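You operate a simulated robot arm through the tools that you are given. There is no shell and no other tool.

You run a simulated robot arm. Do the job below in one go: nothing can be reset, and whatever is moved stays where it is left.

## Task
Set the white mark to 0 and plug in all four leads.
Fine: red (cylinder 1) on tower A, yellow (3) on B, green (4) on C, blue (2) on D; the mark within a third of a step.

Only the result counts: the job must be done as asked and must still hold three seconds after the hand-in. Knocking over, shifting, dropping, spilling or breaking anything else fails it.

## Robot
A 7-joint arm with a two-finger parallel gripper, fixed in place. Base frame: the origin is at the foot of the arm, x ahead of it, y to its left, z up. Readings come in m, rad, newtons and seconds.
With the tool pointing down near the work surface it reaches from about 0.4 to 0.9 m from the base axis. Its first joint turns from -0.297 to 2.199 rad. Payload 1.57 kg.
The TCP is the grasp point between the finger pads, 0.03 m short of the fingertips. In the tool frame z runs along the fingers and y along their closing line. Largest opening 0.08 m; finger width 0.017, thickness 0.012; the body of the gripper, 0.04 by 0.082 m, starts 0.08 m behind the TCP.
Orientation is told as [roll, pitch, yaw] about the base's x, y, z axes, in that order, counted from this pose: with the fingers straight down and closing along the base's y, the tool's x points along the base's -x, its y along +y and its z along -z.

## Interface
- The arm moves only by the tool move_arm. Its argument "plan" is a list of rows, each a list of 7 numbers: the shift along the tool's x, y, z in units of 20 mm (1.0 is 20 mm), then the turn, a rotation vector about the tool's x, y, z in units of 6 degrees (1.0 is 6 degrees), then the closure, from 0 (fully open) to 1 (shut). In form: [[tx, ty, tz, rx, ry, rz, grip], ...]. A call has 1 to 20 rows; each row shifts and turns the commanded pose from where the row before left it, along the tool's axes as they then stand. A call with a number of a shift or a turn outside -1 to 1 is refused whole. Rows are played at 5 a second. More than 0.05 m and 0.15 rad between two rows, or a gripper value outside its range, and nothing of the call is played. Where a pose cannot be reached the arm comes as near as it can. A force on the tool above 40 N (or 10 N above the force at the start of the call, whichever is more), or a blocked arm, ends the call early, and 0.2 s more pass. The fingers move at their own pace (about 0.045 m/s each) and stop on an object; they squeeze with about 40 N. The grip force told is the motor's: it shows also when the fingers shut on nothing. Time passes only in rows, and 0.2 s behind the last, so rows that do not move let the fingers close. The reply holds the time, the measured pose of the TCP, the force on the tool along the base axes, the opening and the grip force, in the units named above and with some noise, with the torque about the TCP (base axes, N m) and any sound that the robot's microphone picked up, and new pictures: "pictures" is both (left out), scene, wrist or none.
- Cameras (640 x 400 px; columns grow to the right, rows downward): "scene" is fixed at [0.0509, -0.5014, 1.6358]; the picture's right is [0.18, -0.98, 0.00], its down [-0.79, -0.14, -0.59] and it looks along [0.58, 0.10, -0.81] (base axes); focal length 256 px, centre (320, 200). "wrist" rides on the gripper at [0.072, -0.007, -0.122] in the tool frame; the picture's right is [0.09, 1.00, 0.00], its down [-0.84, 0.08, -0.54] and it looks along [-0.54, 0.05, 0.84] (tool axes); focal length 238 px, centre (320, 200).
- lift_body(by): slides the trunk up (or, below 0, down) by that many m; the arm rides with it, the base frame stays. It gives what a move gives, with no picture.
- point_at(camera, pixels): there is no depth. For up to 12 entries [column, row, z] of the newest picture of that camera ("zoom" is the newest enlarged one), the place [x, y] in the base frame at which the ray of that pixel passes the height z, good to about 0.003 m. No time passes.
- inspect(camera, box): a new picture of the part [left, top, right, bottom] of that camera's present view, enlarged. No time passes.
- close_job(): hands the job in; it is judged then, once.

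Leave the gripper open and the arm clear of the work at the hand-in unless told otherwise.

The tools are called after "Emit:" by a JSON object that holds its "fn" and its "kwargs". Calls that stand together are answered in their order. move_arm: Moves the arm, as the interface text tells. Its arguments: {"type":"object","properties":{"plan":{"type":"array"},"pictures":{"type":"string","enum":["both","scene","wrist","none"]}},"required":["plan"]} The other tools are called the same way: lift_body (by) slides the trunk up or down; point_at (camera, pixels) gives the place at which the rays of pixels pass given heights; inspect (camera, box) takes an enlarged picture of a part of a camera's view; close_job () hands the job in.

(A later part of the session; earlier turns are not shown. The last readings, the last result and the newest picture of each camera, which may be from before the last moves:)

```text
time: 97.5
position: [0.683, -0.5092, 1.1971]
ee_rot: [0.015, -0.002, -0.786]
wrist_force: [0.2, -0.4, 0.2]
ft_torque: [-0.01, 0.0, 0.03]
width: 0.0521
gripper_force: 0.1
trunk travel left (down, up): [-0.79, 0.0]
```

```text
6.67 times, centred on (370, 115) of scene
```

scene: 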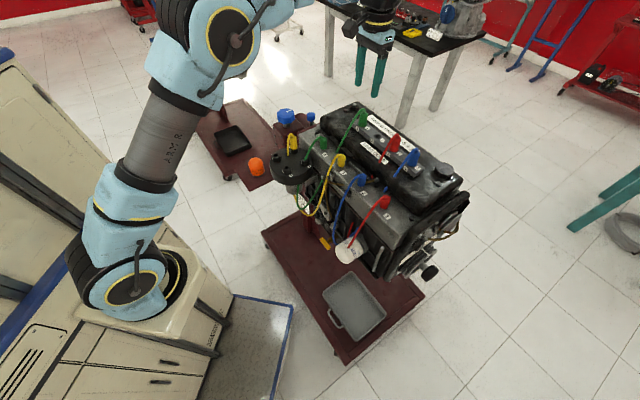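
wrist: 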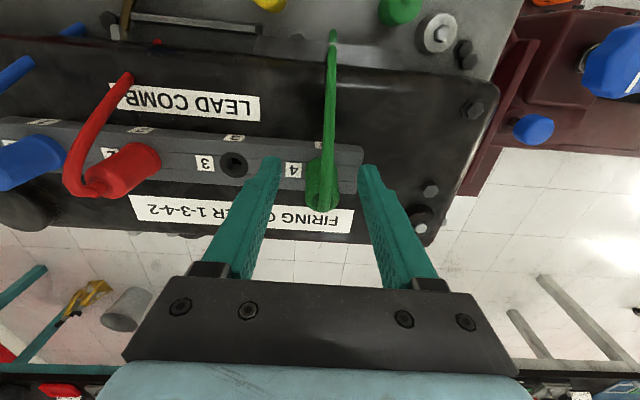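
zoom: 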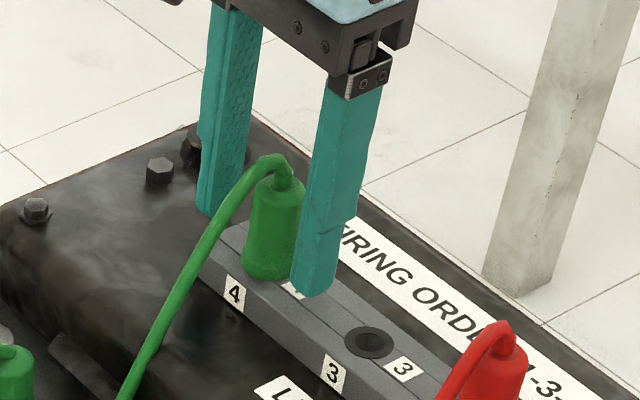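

The fingers straddle green well. A 1 mm nudge, then close and lift.

Emit:
{"fn": "move_arm", "kwargs": {"plan": [[0, 0.06, -0.15, 0, 0, 0, 0.35], [0, 0, 0, 0, 0, 0, 1], [0, 0, 0, 0, 0, 0, 1], [0, 0, 0, 0, 0, 0, 1], [0, 0, 0, 0, 0, 0, 1]], "pictures": "none"}}

Emit:
{"fn": "move_arm", "kwargs": {"plan": [[0, 0, -0.25, 0, 0, 0, 1], [0, 0, -0.25, 0, 0, 0, 1], [0, 0, -0.5, 0, 0, 0, 1], [0, 0, -0.5, 0, 0, 0, 1], [0, 0, -0.5, 0, 0, 0, 1], [0, 0, -1, 0, 0, 0, 1], [0, 0, 0, 0, 0, 0, 1]]}}

Emit:
{"fn": "inspect", "kwargs": {"camera": "wrist", "box": [296, 120, 344, 150]}}

Emit:
{"fn": "inspect", "kwargs": {"camera": "scene", "box": [330, 85, 410, 145]}}

```text
time: 98.7
position: [0.6832, -0.5087, 1.1992]
ee_rot: [0.014, -0.001, -0.784]
wrist_force: [0.2, 2.6, 1.7]
ft_torque: [0.04, -0.05, 0.0]
width: 0.0216
gripper_force: 33.7
trunk travel left (down, up): [-0.79, 0.0]
```

```text
time: 100.3
position: [0.6828, -0.5101, 1.2618]
ee_rot: [0.015, -0.001, -0.788]
wrist_force: [-0.7, -0.5, 0.0]
ft_torque: [0.0, -0.02, 0.02]
width: 0.0215
gripper_force: 34.9
trunk travel left (down, up): [-0.79, 0.0]
```

scene: 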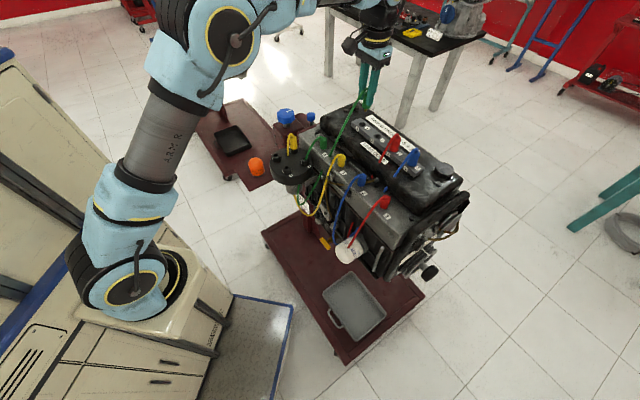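
wrist: 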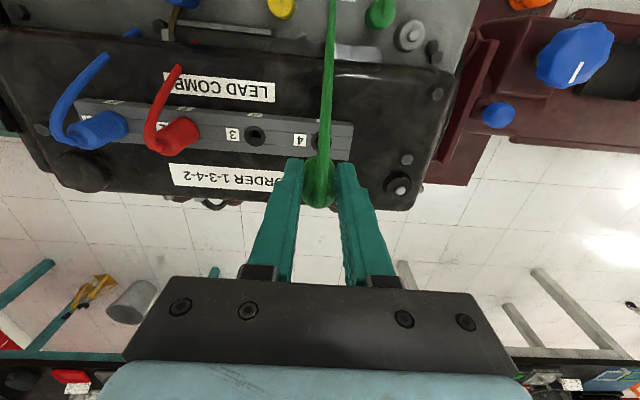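

```text
13.33 times, centred on (320, 135) of wrist
```

zoom: 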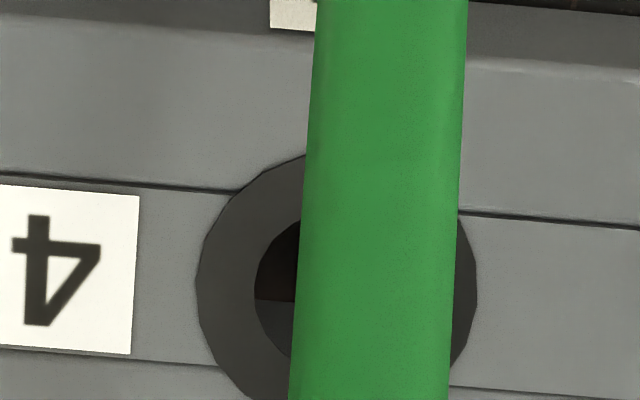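

```text
6.67 times, centred on (370, 115) of scene
```

zoom: 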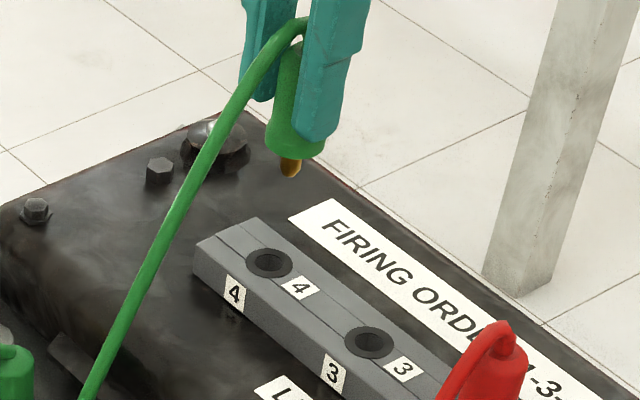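

Green is out, with its slot hole at (321.3,141.2) as calibration. Carrying it to above tower C.

Emit:
{"fn": "move_arm", "kwargs": {"plan": [[0, 0, -0.75, 0, 0, 0, 1], [0, 0, -0.75, 0, 0, 0, 1], [0.993, 0.241, 0, 0, 0, 0, 1], [0.993, 0.241, 0, 0, 0, 0, 1], [0.993, 0.241, 0, 0, 0, 0, 1], [0.993, 0.241, 0, 0, 0, 0, 1], [0.993, 0.241, 0, 0, 0, 0, 1], [0.993, 0.241, 0, 0, 0, 0, 1], [0.993, 0.241, 0, 0, 0, 0, 1], [0.993, 0.241, 0, 0, 0, 0, 1], [0.993, 0.241, 0, 0, 0, 0, 1], [0, 0, 1, 0, 0, 0, 1], [0, 0, 1, 0, 0, 0, 1], [0, 0, 1, 0, 0, 0, 1], [0, 0, 1, 0, 0, 0, 1], [0, 0, 0.9, 0, 0, 0, 1], [0, 0, 0, 0, 0, 0, 1]]}}

Emit:
{"fn": "inspect", "kwargs": {"camera": "wrist", "box": [292, 115, 340, 145]}}

Emit:
{"fn": "inspect", "kwargs": {"camera": "scene", "box": [285, 130, 333, 160]}}

Emit:
{"fn": "inspect", "kwargs": {"camera": "wrist", "box": [220, 60, 420, 185]}}

```text
time: 103.9
position: [0.5887, -0.3531, 1.1955]
ee_rot: [0.014, -0.004, -0.788]
wrist_force: [0.8, -0.4, -0.9]
ft_torque: [0.02, 0.02, 0.02]
width: 0.0214
gripper_force: 34.7
trunk travel left (down, up): [-0.79, 0.0]
```

scene: 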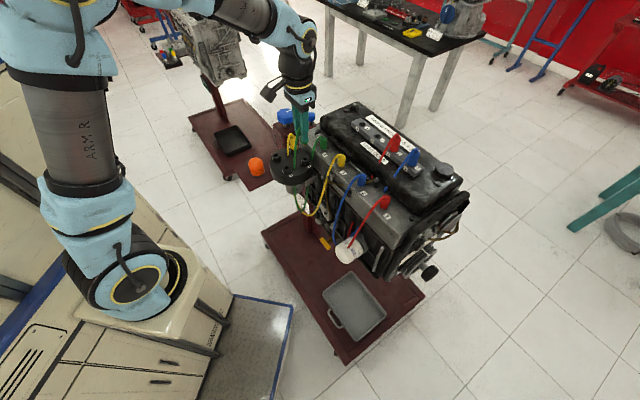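
wrist: 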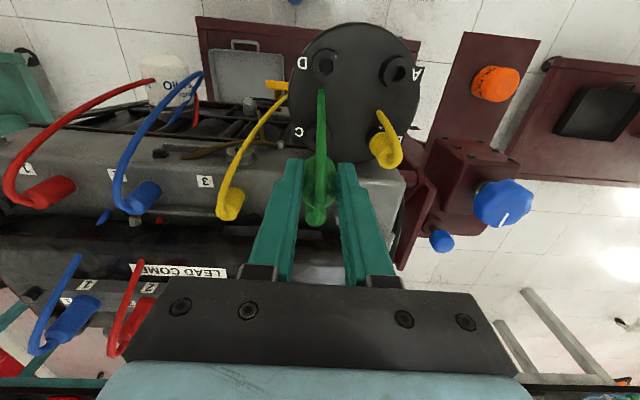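

```text
13.33 times, centred on (316, 130) of wrist
```

zoom: 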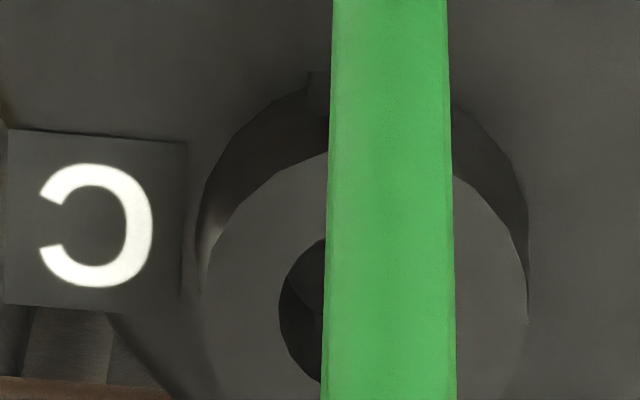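

```text
13.33 times, centred on (309, 145) of scene
```

zoom: 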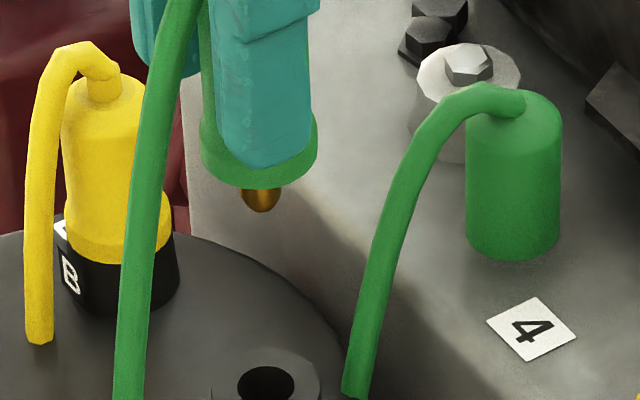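

```text
3.20 times, centred on (320, 122) of wrist
```

zoom: 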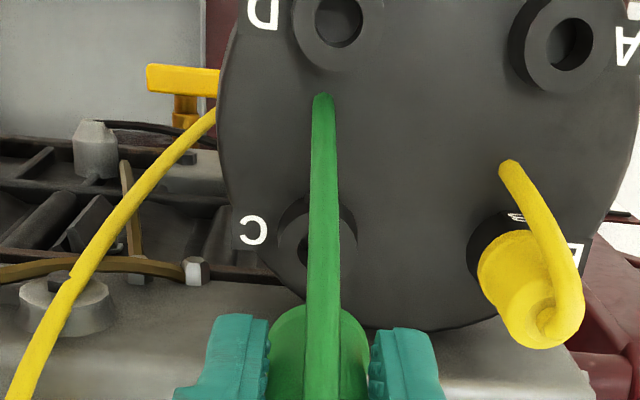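

Offsets at C are small: about +2.4 mm in tool x and -1.9 mm in tool y. Correcting and lowering to hover.

Emit:
{"fn": "move_arm", "kwargs": {"plan": [[0.12, -0.095, 0, 0, 0, 0, 1], [0, 0, 0.7, 0, 0, 0, 1], [0, 0, 0.7, 0, 0, 0, 1], [0, 0, 0.7, 0, 0, 0, 1], [0, 0, 0, 0, 0, 0, 1]], "pictures": "wrist"}}

Emit:
{"fn": "inspect", "kwargs": {"camera": "scene", "box": [285, 140, 325, 165]}}

Emit:
{"fn": "inspect", "kwargs": {"camera": "wrist", "box": [270, 120, 370, 200]}}

```text
time: 105.1
position: [0.5854, -0.3504, 1.1511]
ee_rot: [0.015, -0.002, -0.788]
wrist_force: [0.7, -0.1, -0.4]
ft_torque: [-0.03, 0.02, 0.0]
width: 0.0213
gripper_force: 34.9
trunk travel left (down, up): [-0.79, 0.0]
```

wrist: 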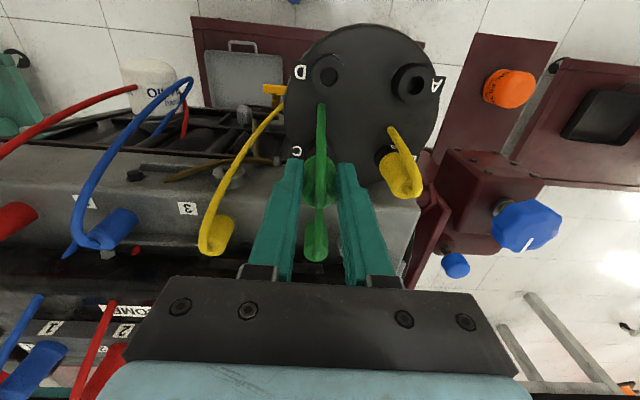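

```text
16.00 times, centred on (305, 152) of scene
```

zoom: 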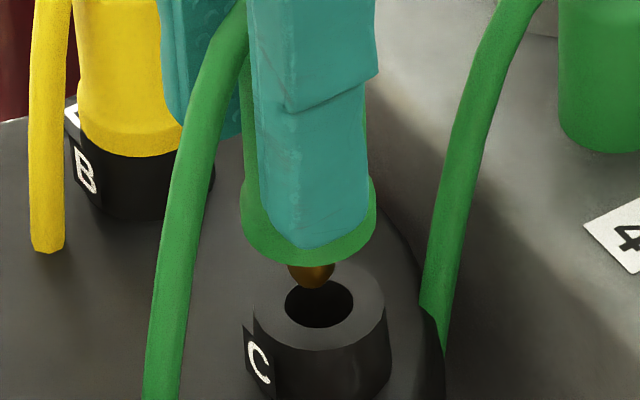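

```text
5.00 times, centred on (320, 160) of wrist
```

zoom: 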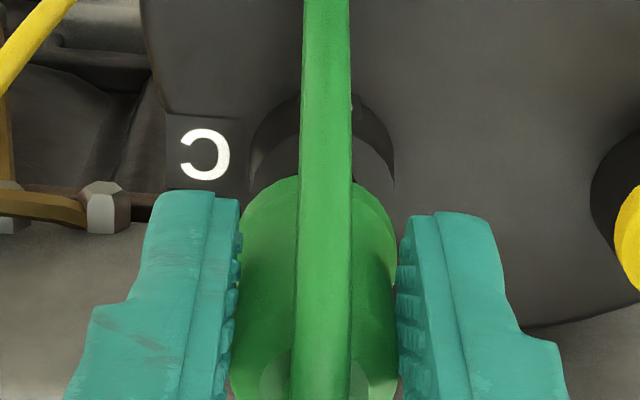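

The pin is right at the C mouth. Small 1 mm fix, then lower in.

Emit:
{"fn": "move_arm", "kwargs": {"plan": [[-0.05, 0, 0.2, 0, 0, 0, 1], [0, 0, 0.2, 0, 0, 0, 1], [0, 0, 0.2, 0, 0, 0, 1], [0, 0, 0.2, 0, 0, 0, 1], [0, 0, 0, 0, 0, 0, 1]], "pictures": "none"}}

Emit:
{"fn": "inspect", "kwargs": {"camera": "scene", "box": [285, 140, 325, 165]}}

```text
time: 106.3
position: [0.5878, -0.3513, 1.1372]
ee_rot: [0.014, -0.001, -0.787]
wrist_force: [-0.1, 0.3, -0.1]
ft_torque: [0.03, 0.02, 0.01]
width: 0.0214
gripper_force: 33.9
trunk travel left (down, up): [-0.79, 0.0]
```

```text
16.00 times, centred on (305, 152) of scene
```

zoom: 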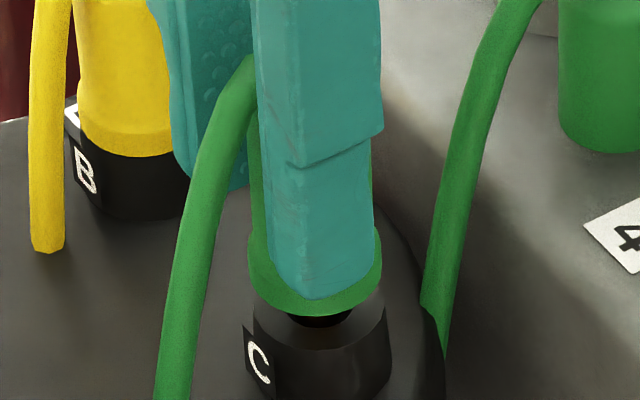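

The pin is in the bore of C with no force. Lowering until contact.

Emit:
{"fn": "move_arm", "kwargs": {"plan": [[0, 0, 0.15, 0, 0, 0, 1], [0, 0, 0.15, 0, 0, 0, 1], [0, 0, 0.1, 0, 0, 0, 1], [0, 0, 0.1, 0, 0, 0, 1], [0, 0, 0.1, 0, 0, 0, 1], [0, 0, 0, 0, 0, 0, 1]], "pictures": "none"}}

Emit:
{"fn": "inspect", "kwargs": {"camera": "scene", "box": [285, 140, 325, 165]}}

```text
time: 107.7
position: [0.5876, -0.3515, 1.1274]
ee_rot: [0.015, -0.002, -0.786]
wrist_force: [0.6, 1.3, 13.2]
ft_torque: [-0.04, -0.05, 0.03]
width: 0.0214
gripper_force: 34.6
trunk travel left (down, up): [-0.79, 0.0]
```

```text
16.00 times, centred on (305, 152) of scene
```

zoom: 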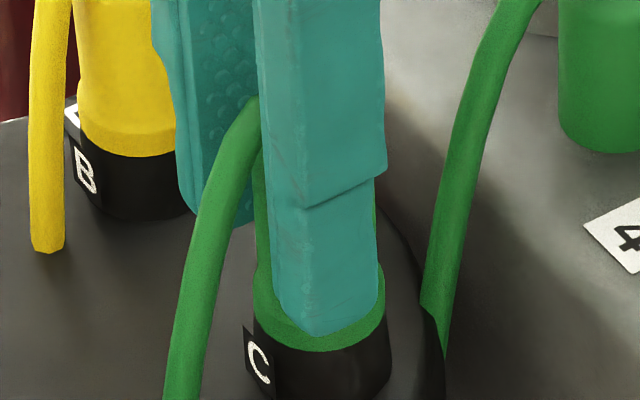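

Flush with 13 N contact. Pressing to about 30 N, then release and withdraw.

Emit:
{"fn": "move_arm", "kwargs": {"plan": [[0, 0, 0.1, 0, 0, 0, 1], [0, 0, 0.1, 0, 0, 0, 1], [0, 0, 0, 0, 0, 0, 1]], "pictures": "none"}}

Emit:
{"fn": "move_arm", "kwargs": {"plan": [[0, 0, -0.15, 0, 0, 0, 1], [0, 0, 0, 0, 0, 0, 0.55], [0, 0, 0, 0, 0, 0, 0.55], [0, 0, -0.5, 0, 0, 0, 0.55], [0, 0, -1, 0, 0, 0, 0.55], [0, 0, -1, 0, 0, 0, 0.55], [0, 0, -1, 0, 0, 0, 0.55], [0, 0, -1, 0, 0, 0, 0.55], [0, 0, -1, 0, 0, 0, 0.55], [0, 0, -1, 0, 0, 0, 0.55], [0, 0, -1, 0, 0, 0, 0.55], [0, 0, -1, 0, 0, 0, 0.55]]}}

Emit:
{"fn": "inspect", "kwargs": {"camera": "scene", "box": [260, 120, 340, 170]}}

```text
time: 108.2
position: [0.588, -0.3508, 1.1268]
ee_rot: [0.015, -0.007, -0.787]
wrist_force: [-9.0, 4.8, 22.9]
ft_torque: [0.07, 0.5, -0.04]
width: 0.0218
gripper_force: 34.7
trunk travel left (down, up): [-0.79, 0.0]
stopped in row 2: the force on the tool passed its limit at 42 N (the readings are from after the stop); the commanded pose is now the measured one
```

```text
time: 110.8
position: [0.5861, -0.3515, 1.2967]
ee_rot: [0.014, -0.006, -0.785]
wrist_force: [0.0, 0.0, 0.2]
ft_torque: [-0.02, 0.0, 0.01]
width: 0.0358
gripper_force: 0.0
trunk travel left (down, up): [-0.79, 0.0]
```

scene: 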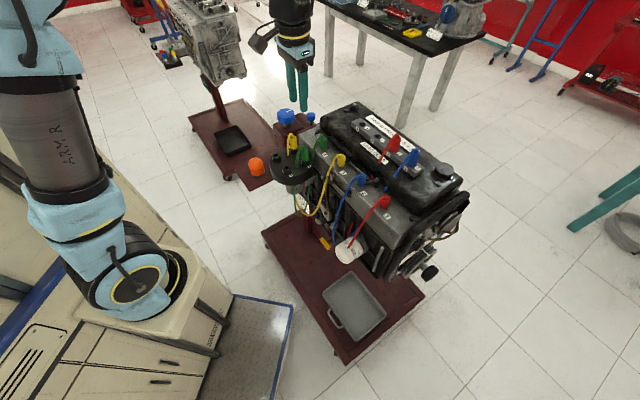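
wrist: 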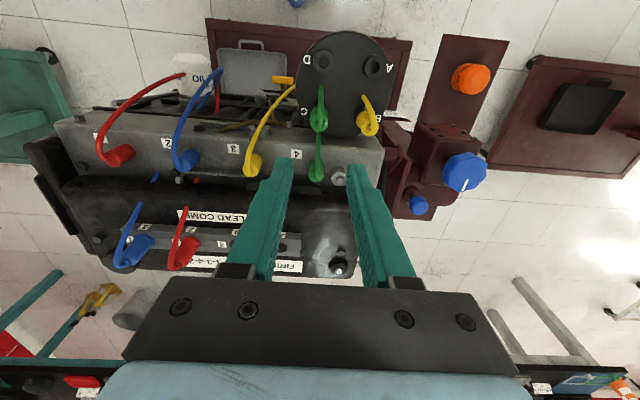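

```text
8.00 times, centred on (300, 145) of scene
```

zoom: 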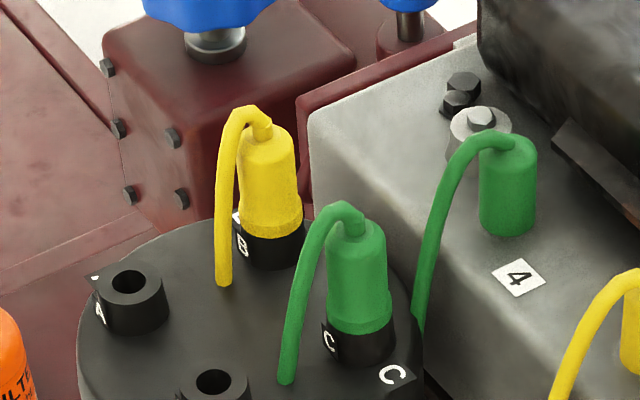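

Green sits flush on C. Next is red, expected grip TCP (0.595, -0.600). Moving above it.

Emit:
{"fn": "move_arm", "kwargs": {"plan": [[-0.911, -0.849, 0, 0, 0, 0, 0.35], [-0.911, -0.849, 0, 0, 0, 0, 0.35], [-0.911, -0.849, 0, 0, 0, 0, 0.35], [-0.911, -0.849, 0, 0, 0, 0, 0.35], [-0.911, -0.849, 0, 0, 0, 0, 0.35], [-0.911, -0.849, 0, 0, 0, 0, 0.35], [-0.911, -0.849, 0, 0, 0, 0, 0.35], [-0.911, -0.849, 0, 0, 0, 0, 0.35], [-0.911, -0.849, 0, 0, 0, 0, 0.35], [-0.911, -0.849, 0, 0, 0, 0, 0.35], [0, 0, 0, 0, 0, 0, 0.35]]}}

Emit:
{"fn": "inspect", "kwargs": {"camera": "wrist", "box": [240, 100, 400, 200]}}

```text
time: 113.2
position: [0.5947, -0.5989, 1.2963]
ee_rot: [0.014, -0.006, -0.787]
wrist_force: [-0.2, -0.3, 0.8]
ft_torque: [-0.01, -0.05, 0.0]
width: 0.0518
gripper_force: 0.0
trunk travel left (down, up): [-0.79, 0.0]
```

scene: 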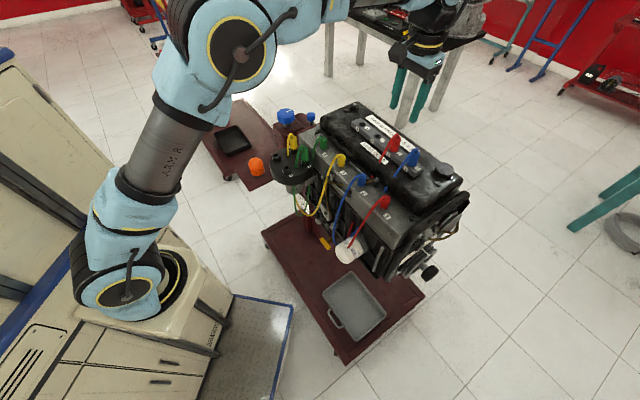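
wrist: 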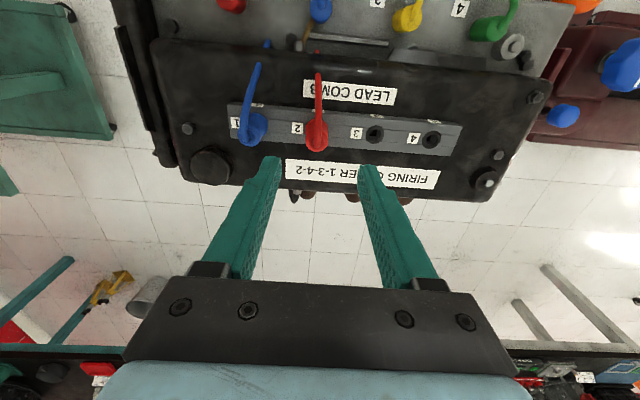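

```text
4.00 times, centred on (320, 150) of wrist
```

zoom: 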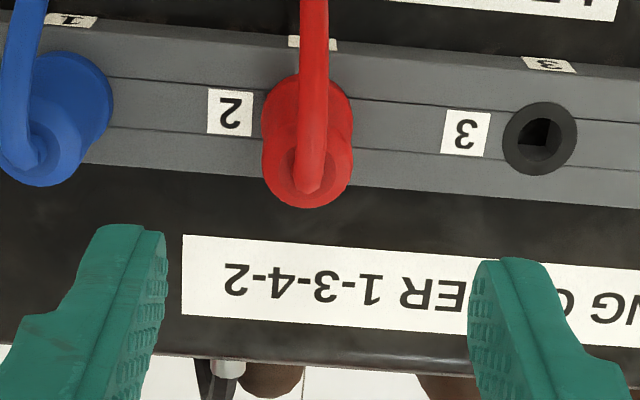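

Red is nicely under the gripper. Nudging -1.8 mm in tool y, descending, and checking.

Emit:
{"fn": "move_arm", "kwargs": {"plan": [[0, -0.09, 1, 0, 0, 0, 0.35], [0, 0, 1, 0, 0, 0, 0.35], [0, 0, 1, 0, 0, 0, 0.35], [0, 0, 1, 0, 0, 0, 0.35], [0, 0, 0.75, 0, 0, 0, 0.35], [0, 0, 0, 0, 0, 0, 0.35]], "pictures": "wrist"}}

Emit:
{"fn": "inspect", "kwargs": {"camera": "wrist", "box": [220, 120, 420, 245]}}

Emit:
{"fn": "inspect", "kwargs": {"camera": "scene", "box": [350, 100, 430, 160]}}

```text
time: 114.7
position: [0.5927, -0.6011, 1.2016]
ee_rot: [0.012, -0.006, -0.785]
wrist_force: [0.5, -0.9, -0.8]
ft_torque: [-0.01, 0.02, -0.04]
width: 0.0521
gripper_force: 0.1
trunk travel left (down, up): [-0.79, 0.0]
```

wrist: 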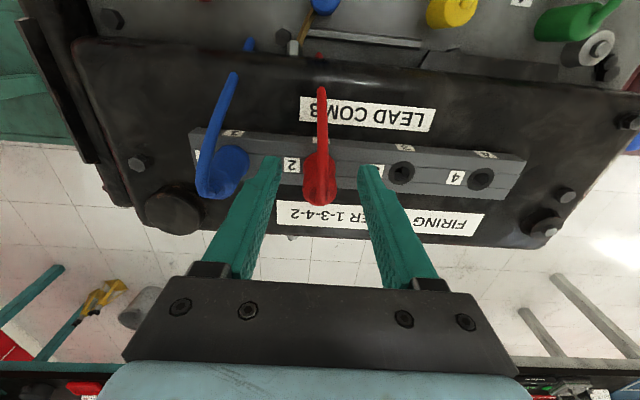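

```text
3.20 times, centred on (320, 182) of wrist
```

zoom: 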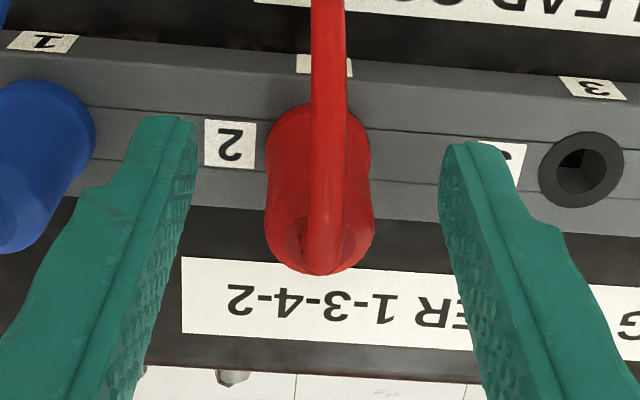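

```text
6.67 times, centred on (390, 130) of scene
```

zoom: 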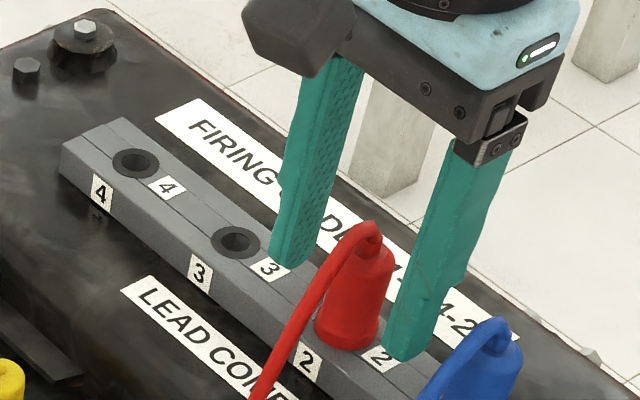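

Well centred. Closing and lifting red.

Emit:
{"fn": "move_arm", "kwargs": {"plan": [[0, 0.03, 0, 0, 0, 0, 1], [0, 0, 0, 0, 0, 0, 1], [0, 0, 0, 0, 0, 0, 1], [0, 0, 0, 0, 0, 0, 1]], "pictures": "none"}}

Emit:
{"fn": "move_arm", "kwargs": {"plan": [[0, 0, -0.25, 0, 0, 0, 1], [0, 0, -0.25, 0, 0, 0, 1], [0, 0, -0.5, 0, 0, 0, 1], [0, 0, -0.5, 0, 0, 0, 1], [0, 0, -0.5, 0, 0, 0, 1], [0, 0, -1, 0, 0, 0, 1], [0, 0, 0, 0, 0, 0, 1]]}}

Emit:
{"fn": "inspect", "kwargs": {"camera": "wrist", "box": [296, 120, 344, 150]}}

Emit:
{"fn": "inspect", "kwargs": {"camera": "scene", "box": [350, 90, 430, 150]}}

```text
time: 115.7
position: [0.5931, -0.6019, 1.2011]
ee_rot: [0.014, -0.007, -0.788]
wrist_force: [-0.8, -1.3, -0.4]
ft_torque: [-0.1, 0.1, 0.0]
width: 0.0216
gripper_force: 34.0
trunk travel left (down, up): [-0.79, 0.0]
```

```text
time: 117.2
position: [0.5951, -0.6035, 1.2605]
ee_rot: [0.012, -0.005, -0.79]
wrist_force: [0.2, -0.1, -0.2]
ft_torque: [0.0, 0.03, 0.01]
width: 0.0212
gripper_force: 34.4
trunk travel left (down, up): [-0.79, 0.0]
```

scene: 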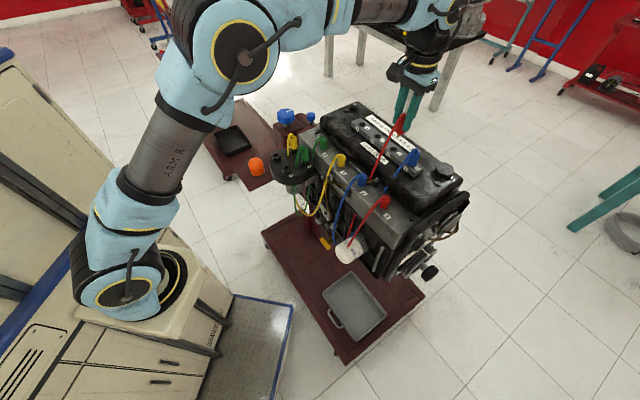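
wrist: 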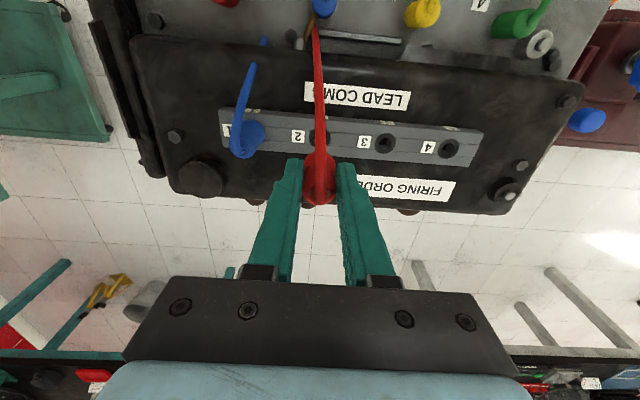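

```text
13.33 times, centred on (320, 135) of wrist
```

zoom: 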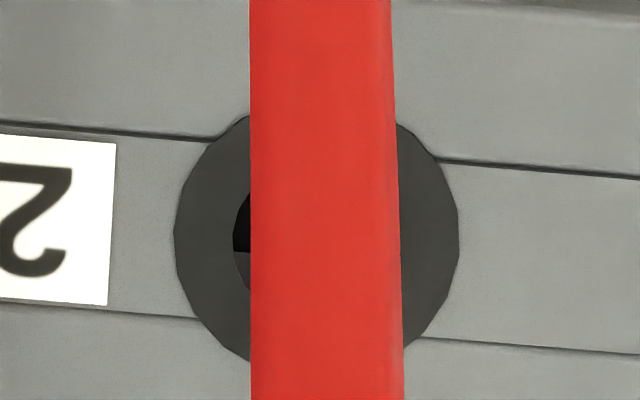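

```text
6.67 times, centred on (390, 120) of scene
```

zoom: 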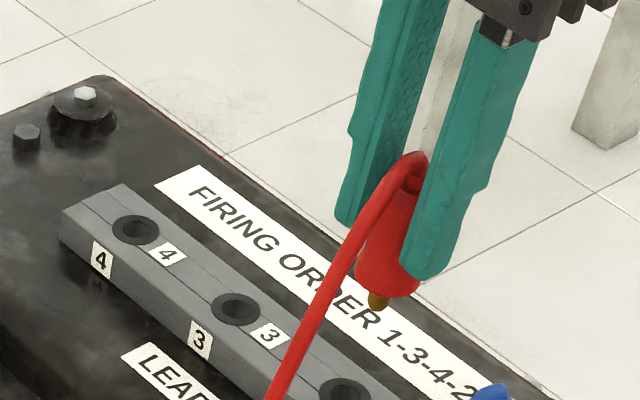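

Red is out with calibration pixel (319.7,138). I'll carry it high over to tower A, at TCP about (0.590, -0.262).

Emit:
{"fn": "move_arm", "kwargs": {"plan": [[0, 0, -1, 0, 0, 0, 1], [0, 0, -1, 0, 0, 0, 1], [0.945, 0.915, 0, 0, 0, 0, 1], [0.945, 0.915, 0, 0, 0, 0, 1], [0.945, 0.915, 0, 0, 0, 0, 1], [0.945, 0.915, 0, 0, 0, 0, 1], [0.945, 0.915, 0, 0, 0, 0, 1], [0.945, 0.915, 0, 0, 0, 0, 1], [0.945, 0.915, 0, 0, 0, 0, 1], [0.945, 0.915, 0, 0, 0, 0, 1], [0.945, 0.915, 0, 0, 0, 0, 1], [0.945, 0.915, 0, 0, 0, 0, 1], [0.945, 0.915, 0, 0, 0, 0, 1], [0.945, 0.915, 0, 0, 0, 0, 1], [0.945, 0.915, 0, 0, 0, 0, 1], [0, 0, 0, 0, 0, 0, 1]]}}

Emit:
{"fn": "inspect", "kwargs": {"camera": "scene", "box": [250, 100, 346, 160]}}

```text
time: 120.7
position: [0.5881, -0.2583, 1.3048]
ee_rot: [0.014, -0.006, -0.787]
wrist_force: [0.8, 0.3, -0.6]
ft_torque: [0.04, -0.01, 0.0]
width: 0.0214
gripper_force: 34.9
trunk travel left (down, up): [-0.79, 0.0]
```

scene: 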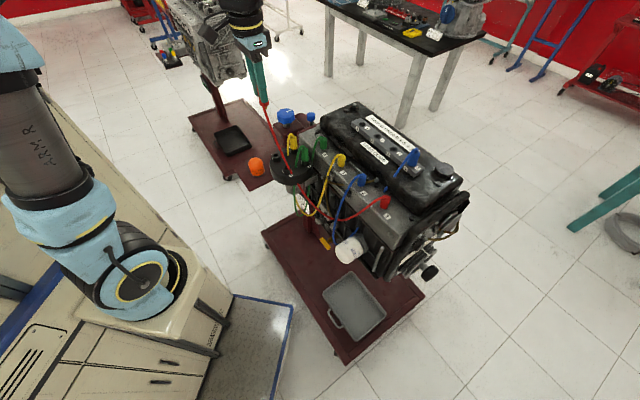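
wrist: 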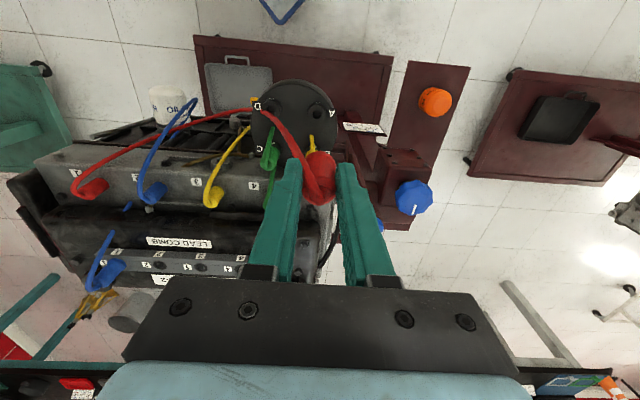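

```text
6.67 times, centred on (298, 130) of scene
```

zoom: 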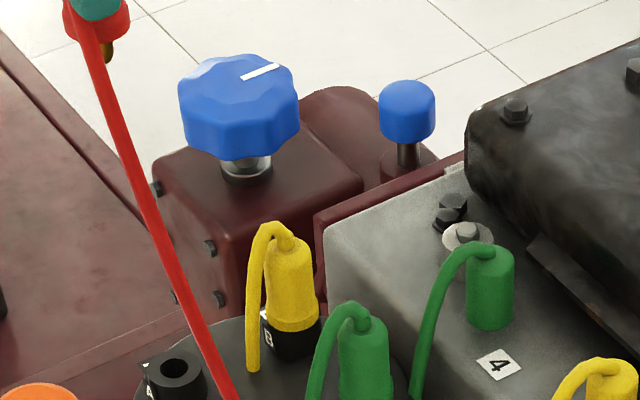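

The lead reaches but is fairly taut at this height, and there is no notable force. Fine-adjusting and descending toward A.

Emit:
{"fn": "move_arm", "kwargs": {"plan": [[-0.17, -0.06, 0.9, 0, 0, 0, 1], [0, 0, 0.9, 0, 0, 0, 1], [0, 0, 0.9, 0, 0, 0, 1], [0, 0, 0.9, 0, 0, 0, 1], [0, 0, 0.9, 0, 0, 0, 1], [0, 0, 0.9, 0, 0, 0, 1], [0, 0, 0, 0, 0, 0, 1]]}}

Emit:
{"fn": "inspect", "kwargs": {"camera": "wrist", "box": [292, 115, 340, 145]}}

Emit:
{"fn": "inspect", "kwargs": {"camera": "scene", "box": [255, 130, 303, 160]}}

Emit:
{"fn": "inspect", "kwargs": {"camera": "wrist", "box": [220, 60, 420, 185]}}

```text
time: 122.2
position: [0.5906, -0.2625, 1.1967]
ee_rot: [0.014, -0.008, -0.785]
wrist_force: [-0.7, -0.9, -0.3]
ft_torque: [0.02, -0.03, 0.02]
width: 0.0216
gripper_force: 34.8
trunk travel left (down, up): [-0.79, 0.0]
```

scene: 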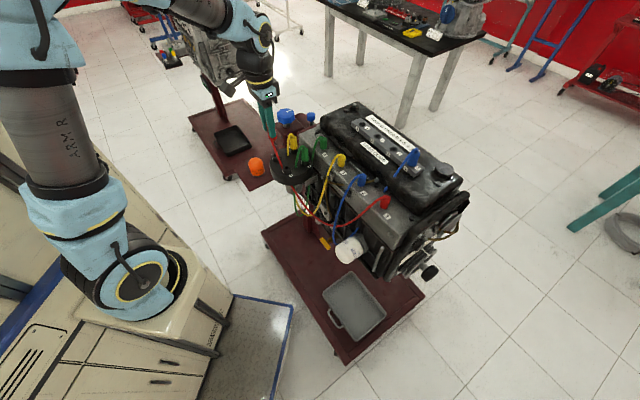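
wrist: 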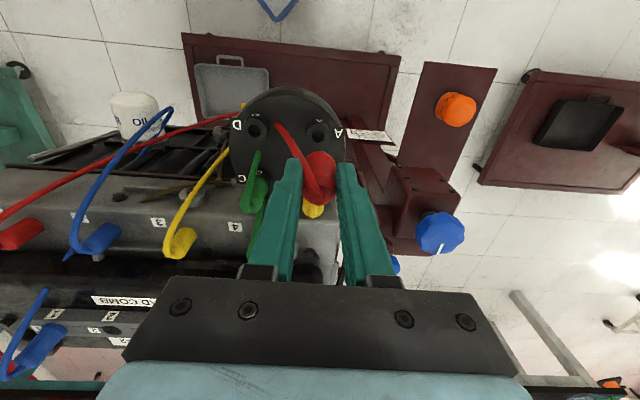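

```text
13.33 times, centred on (316, 130) of wrist
```

zoom: 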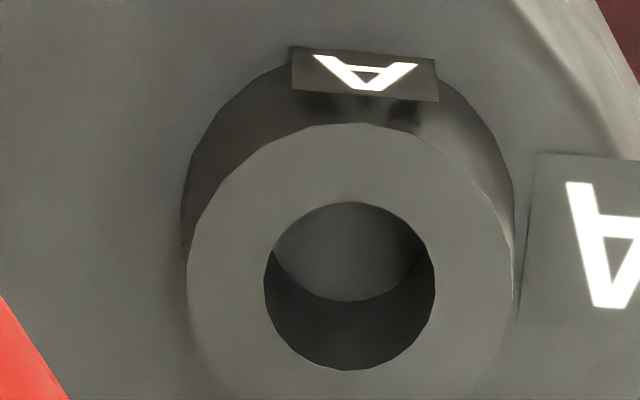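

```text
13.33 times, centred on (279, 145) of scene
```

zoom: 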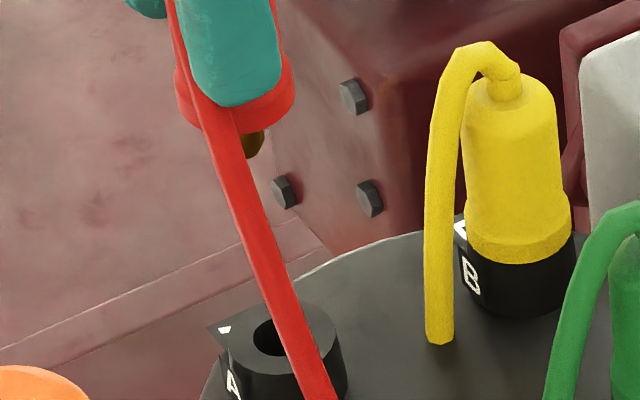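

```text
3.20 times, centred on (320, 122) of wrist
```

zoom: 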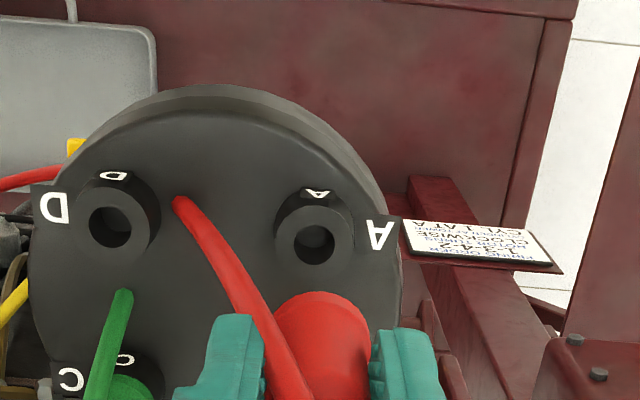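

A is aligned within ~1.4 mm. Correcting tool y and lowering to hover.

Emit:
{"fn": "move_arm", "kwargs": {"plan": [[0, -0.065, 0, 0, 0, 0, 1], [0, 0, 0.75, 0, 0, 0, 1], [0, 0, 0.75, 0, 0, 0, 1], [0, 0, 0.75, 0, 0, 0, 1], [0, 0, 0, 0, 0, 0, 1]], "pictures": "wrist"}}

Emit:
{"fn": "inspect", "kwargs": {"camera": "scene", "box": [256, 140, 296, 165]}}

Emit:
{"fn": "inspect", "kwargs": {"camera": "wrist", "box": [270, 120, 370, 200]}}

```text
time: 123.5
position: [0.5911, -0.2626, 1.151]
ee_rot: [0.014, -0.005, -0.788]
wrist_force: [0.3, -0.1, -0.3]
ft_torque: [0.03, -0.02, 0.03]
width: 0.0215
gripper_force: 34.5
trunk travel left (down, up): [-0.79, 0.0]
```

wrist: 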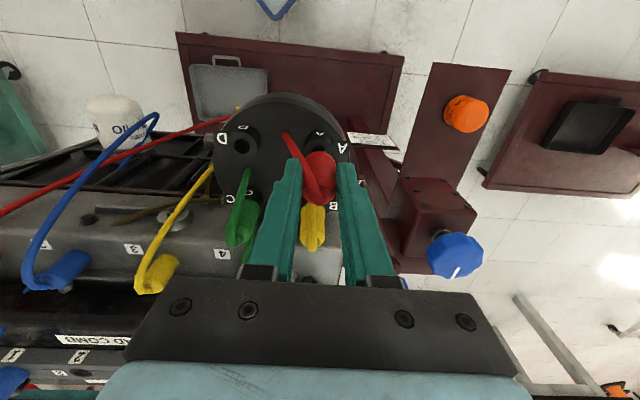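

```text
16.00 times, centred on (276, 152) of scene
```

zoom: 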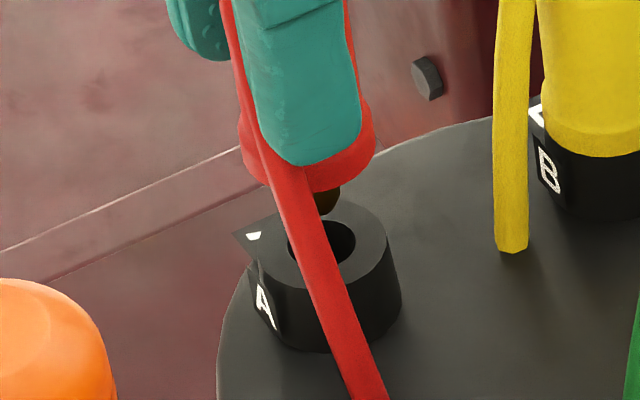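

```text
5.00 times, centred on (320, 160) of wrist
```

zoom: 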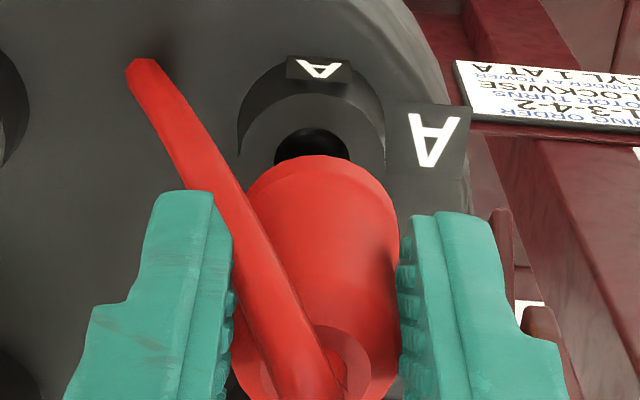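

The pin and bore are partly hidden by the red lead in this view. I'll enlarge further to judge alignment before lowering.

Emit:
{"fn": "inspect", "kwargs": {"camera": "scene", "box": [266, 146, 286, 160]}}

Emit:
{"fn": "inspect", "kwargs": {"camera": "scene", "box": [256, 120, 304, 150]}}

Emit:
{"fn": "inspect", "kwargs": {"camera": "wrist", "box": [280, 130, 360, 220]}}

```text
16.00 times, centred on (276, 153) of scene
```

zoom: 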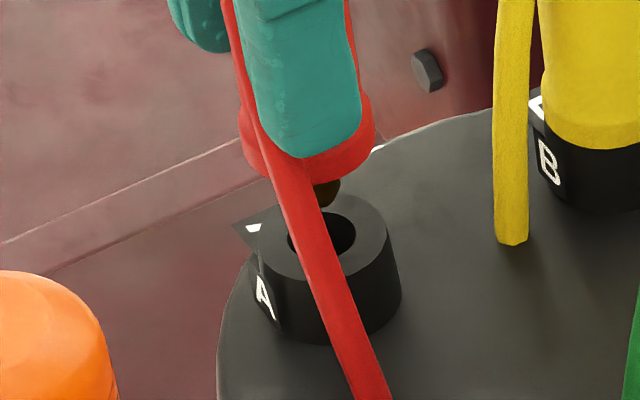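

```text
13.33 times, centred on (280, 135) of scene
```

zoom: 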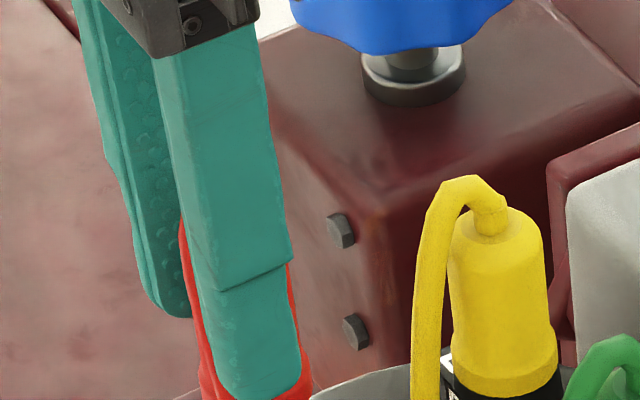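

```text
4.44 times, centred on (320, 175) of wrist
```

zoom: 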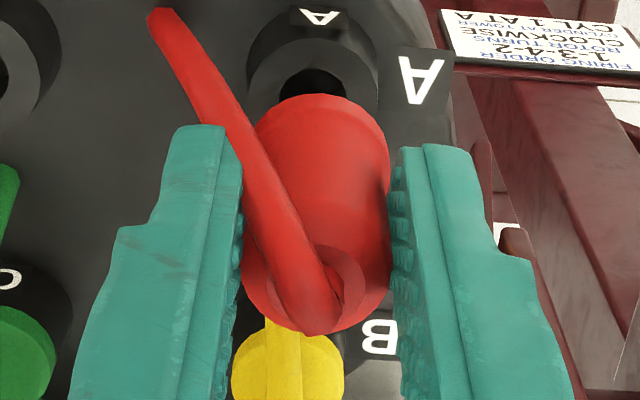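

I'll apply the small correction (tool x +0.8 mm, tool y -1.1 mm), lower 5 mm and look again.

Emit:
{"fn": "move_arm", "kwargs": {"plan": [[0.04, -0.055, 0, 0, 0, 0, 1], [0, 0, 0.12, 0, 0, 0, 1], [0, 0, 0.12, 0, 0, 0, 1], [0, 0, 0, 0, 0, 0, 1]], "pictures": "wrist"}}

Emit:
{"fn": "inspect", "kwargs": {"camera": "scene", "box": [256, 140, 296, 165]}}

Emit:
{"fn": "inspect", "kwargs": {"camera": "wrist", "box": [270, 120, 370, 200]}}

```text
time: 124.5
position: [0.591, -0.2629, 1.1446]
ee_rot: [0.013, -0.006, -0.786]
wrist_force: [0.0, -0.2, -0.1]
ft_torque: [0.0, -0.01, -0.03]
width: 0.0213
gripper_force: 34.8
trunk travel left (down, up): [-0.79, 0.0]
```

wrist: 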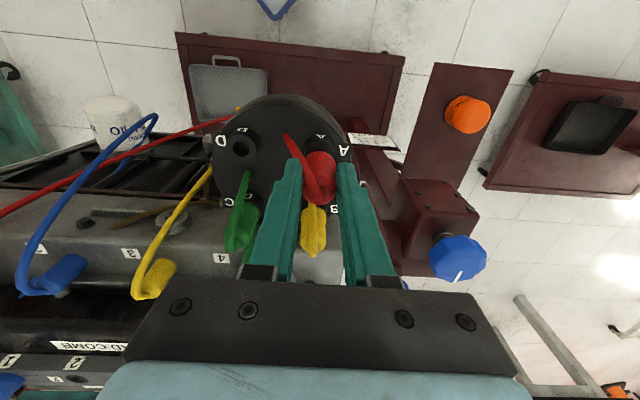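

```text
16.00 times, centred on (276, 152) of scene
```

zoom: 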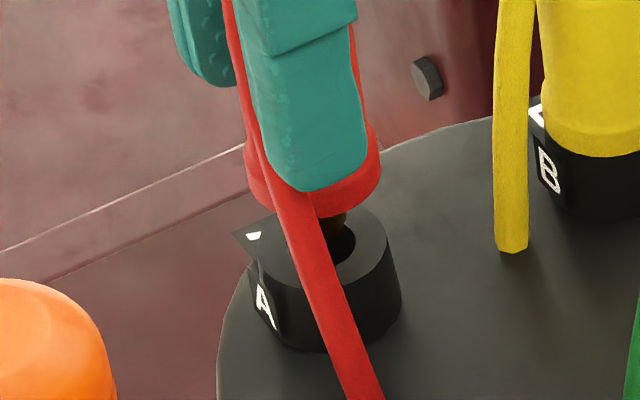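

```text
5.00 times, centred on (320, 160) of wrist
```

zoom: 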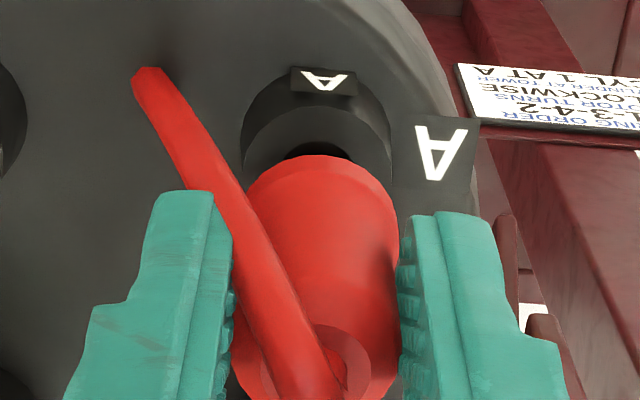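

The pin looks ~2 mm too far along -tool x. Shifting +2 mm in tool x and lowering 4 mm more.

Emit:
{"fn": "move_arm", "kwargs": {"plan": [[0.1, -0.02, 0, 0, 0, 0, 1], [0, 0, 0.1, 0, 0, 0, 1], [0, 0, 0.1, 0, 0, 0, 1], [0, 0, 0, 0, 0, 0, 1]], "pictures": "none"}}

Emit:
{"fn": "inspect", "kwargs": {"camera": "scene", "box": [256, 140, 296, 165]}}

Emit:
{"fn": "inspect", "kwargs": {"camera": "wrist", "box": [270, 120, 370, 200]}}

```text
time: 125.5
position: [0.5894, -0.2626, 1.1409]
ee_rot: [0.015, -0.003, -0.787]
wrist_force: [1.0, -0.6, -0.9]
ft_torque: [0.0, 0.02, -0.02]
width: 0.0213
gripper_force: 34.3
trunk travel left (down, up): [-0.79, 0.0]
```

```text
16.00 times, centred on (276, 152) of scene
```

zoom: 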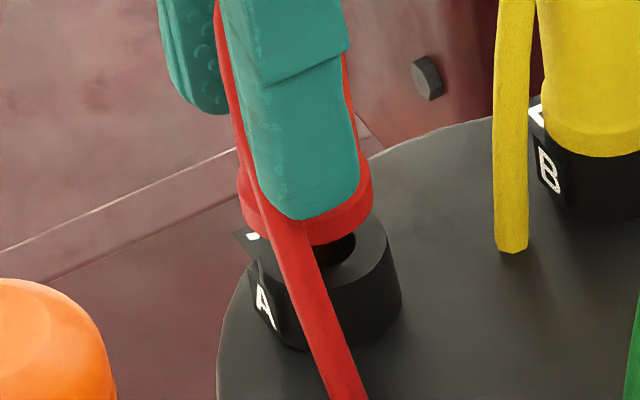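

```text
5.00 times, centred on (320, 160) of wrist
```

zoom: 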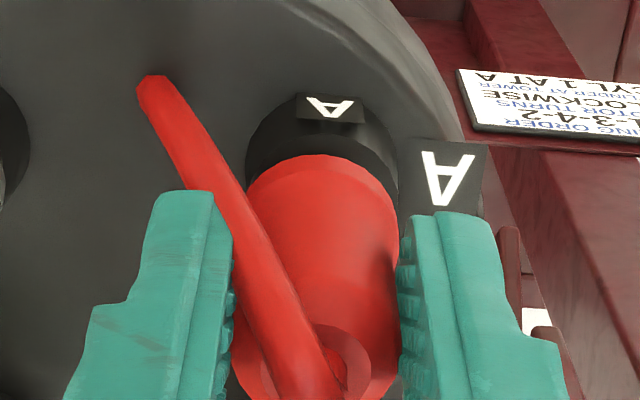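

Now the pin is slightly left of the bore centre, by ~1.3 mm. Shifting back tool x -1.4 mm and y +0.6 mm, and lowering 4 mm while monitoring force.

Emit:
{"fn": "move_arm", "kwargs": {"plan": [[-0.07, 0.03, 0, 0, 0, 0, 1], [0, 0, 0.1, 0, 0, 0, 1], [0, 0, 0.1, 0, 0, 0, 1], [0, 0, 0, 0, 0, 0, 1]], "pictures": "none"}}

Emit:
{"fn": "inspect", "kwargs": {"camera": "scene", "box": [256, 140, 296, 165]}}

```text
time: 126.5
position: [0.5891, -0.2645, 1.1366]
ee_rot: [0.014, -0.005, -0.784]
wrist_force: [-0.2, 0.5, 0.4]
ft_torque: [0.03, 0.01, 0.02]
width: 0.0216
gripper_force: 34.2
trunk travel left (down, up): [-0.79, 0.0]
```

```text
16.00 times, centred on (276, 152) of scene
```

zoom: 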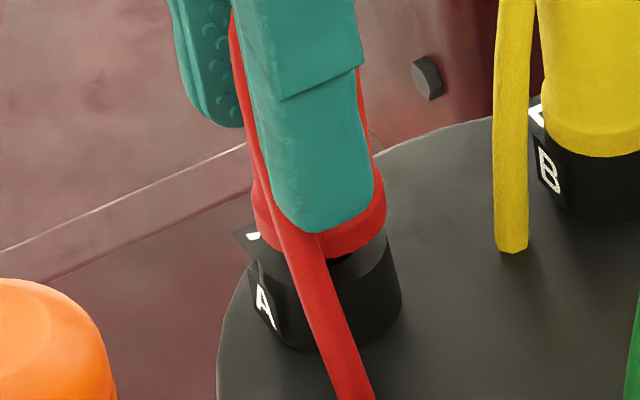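

Skirt and tower are concentric now and there's no force. Lowering until contact.

Emit:
{"fn": "move_arm", "kwargs": {"plan": [[0, 0, 0.12, 0, 0, 0, 1], [0, 0, 0.12, 0, 0, 0, 1], [0, 0, 0.12, 0, 0, 0, 1], [0, 0, 0.1, 0, 0, 0, 1], [0, 0, 0, 0, 0, 0, 1]], "pictures": "none"}}

Emit:
{"fn": "inspect", "kwargs": {"camera": "scene", "box": [256, 140, 296, 165]}}

```text
time: 127.7
position: [0.5897, -0.262, 1.1275]
ee_rot: [0.014, -0.006, -0.787]
wrist_force: [-1.2, 5.9, 1.3]
ft_torque: [0.34, 0.1, 0.07]
width: 0.0211
gripper_force: 34.6
trunk travel left (down, up): [-0.79, 0.0]
```

```text
16.00 times, centred on (276, 152) of scene
```

zoom: 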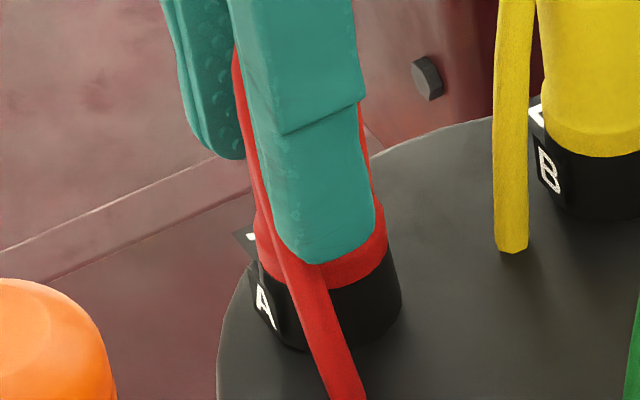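

It's nearly flush with a light 6 N side touch. Easing 0.8 mm toward +y and pressing down the last bit.

Emit:
{"fn": "move_arm", "kwargs": {"plan": [[0.03, 0.03, 0, 0, 0, 0, 1], [0, 0, 0.08, 0, 0, 0, 1], [0, 0, 0.08, 0, 0, 0, 1], [0, 0, 0.08, 0, 0, 0, 1], [0, 0, 0, 0, 0, 0, 1]], "pictures": "none"}}

Emit:
{"fn": "inspect", "kwargs": {"camera": "scene", "box": [256, 140, 296, 165]}}

```text
time: 128.7
position: [0.5898, -0.2635, 1.1267]
ee_rot: [0.018, -0.011, -0.785]
wrist_force: [-11.1, 3.9, 24.7]
ft_torque: [-0.05, 0.59, -0.07]
width: 0.0212
gripper_force: 33.8
trunk travel left (down, up): [-0.79, 0.0]
stopped in row 5: the force on the tool passed its limit at 43 N (the readings are from after the stop); the commanded pose is now the measured one
```

```text
16.00 times, centred on (276, 152) of scene
```

zoom: 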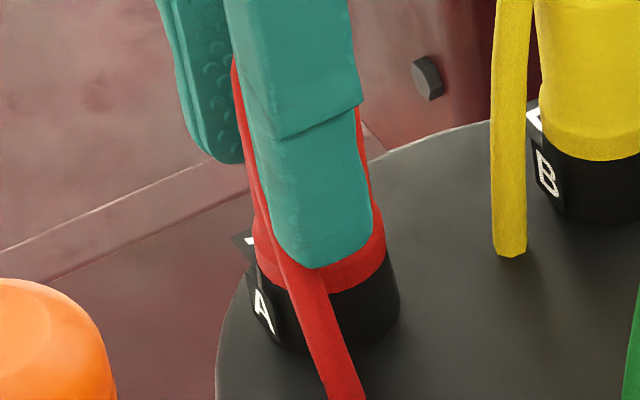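

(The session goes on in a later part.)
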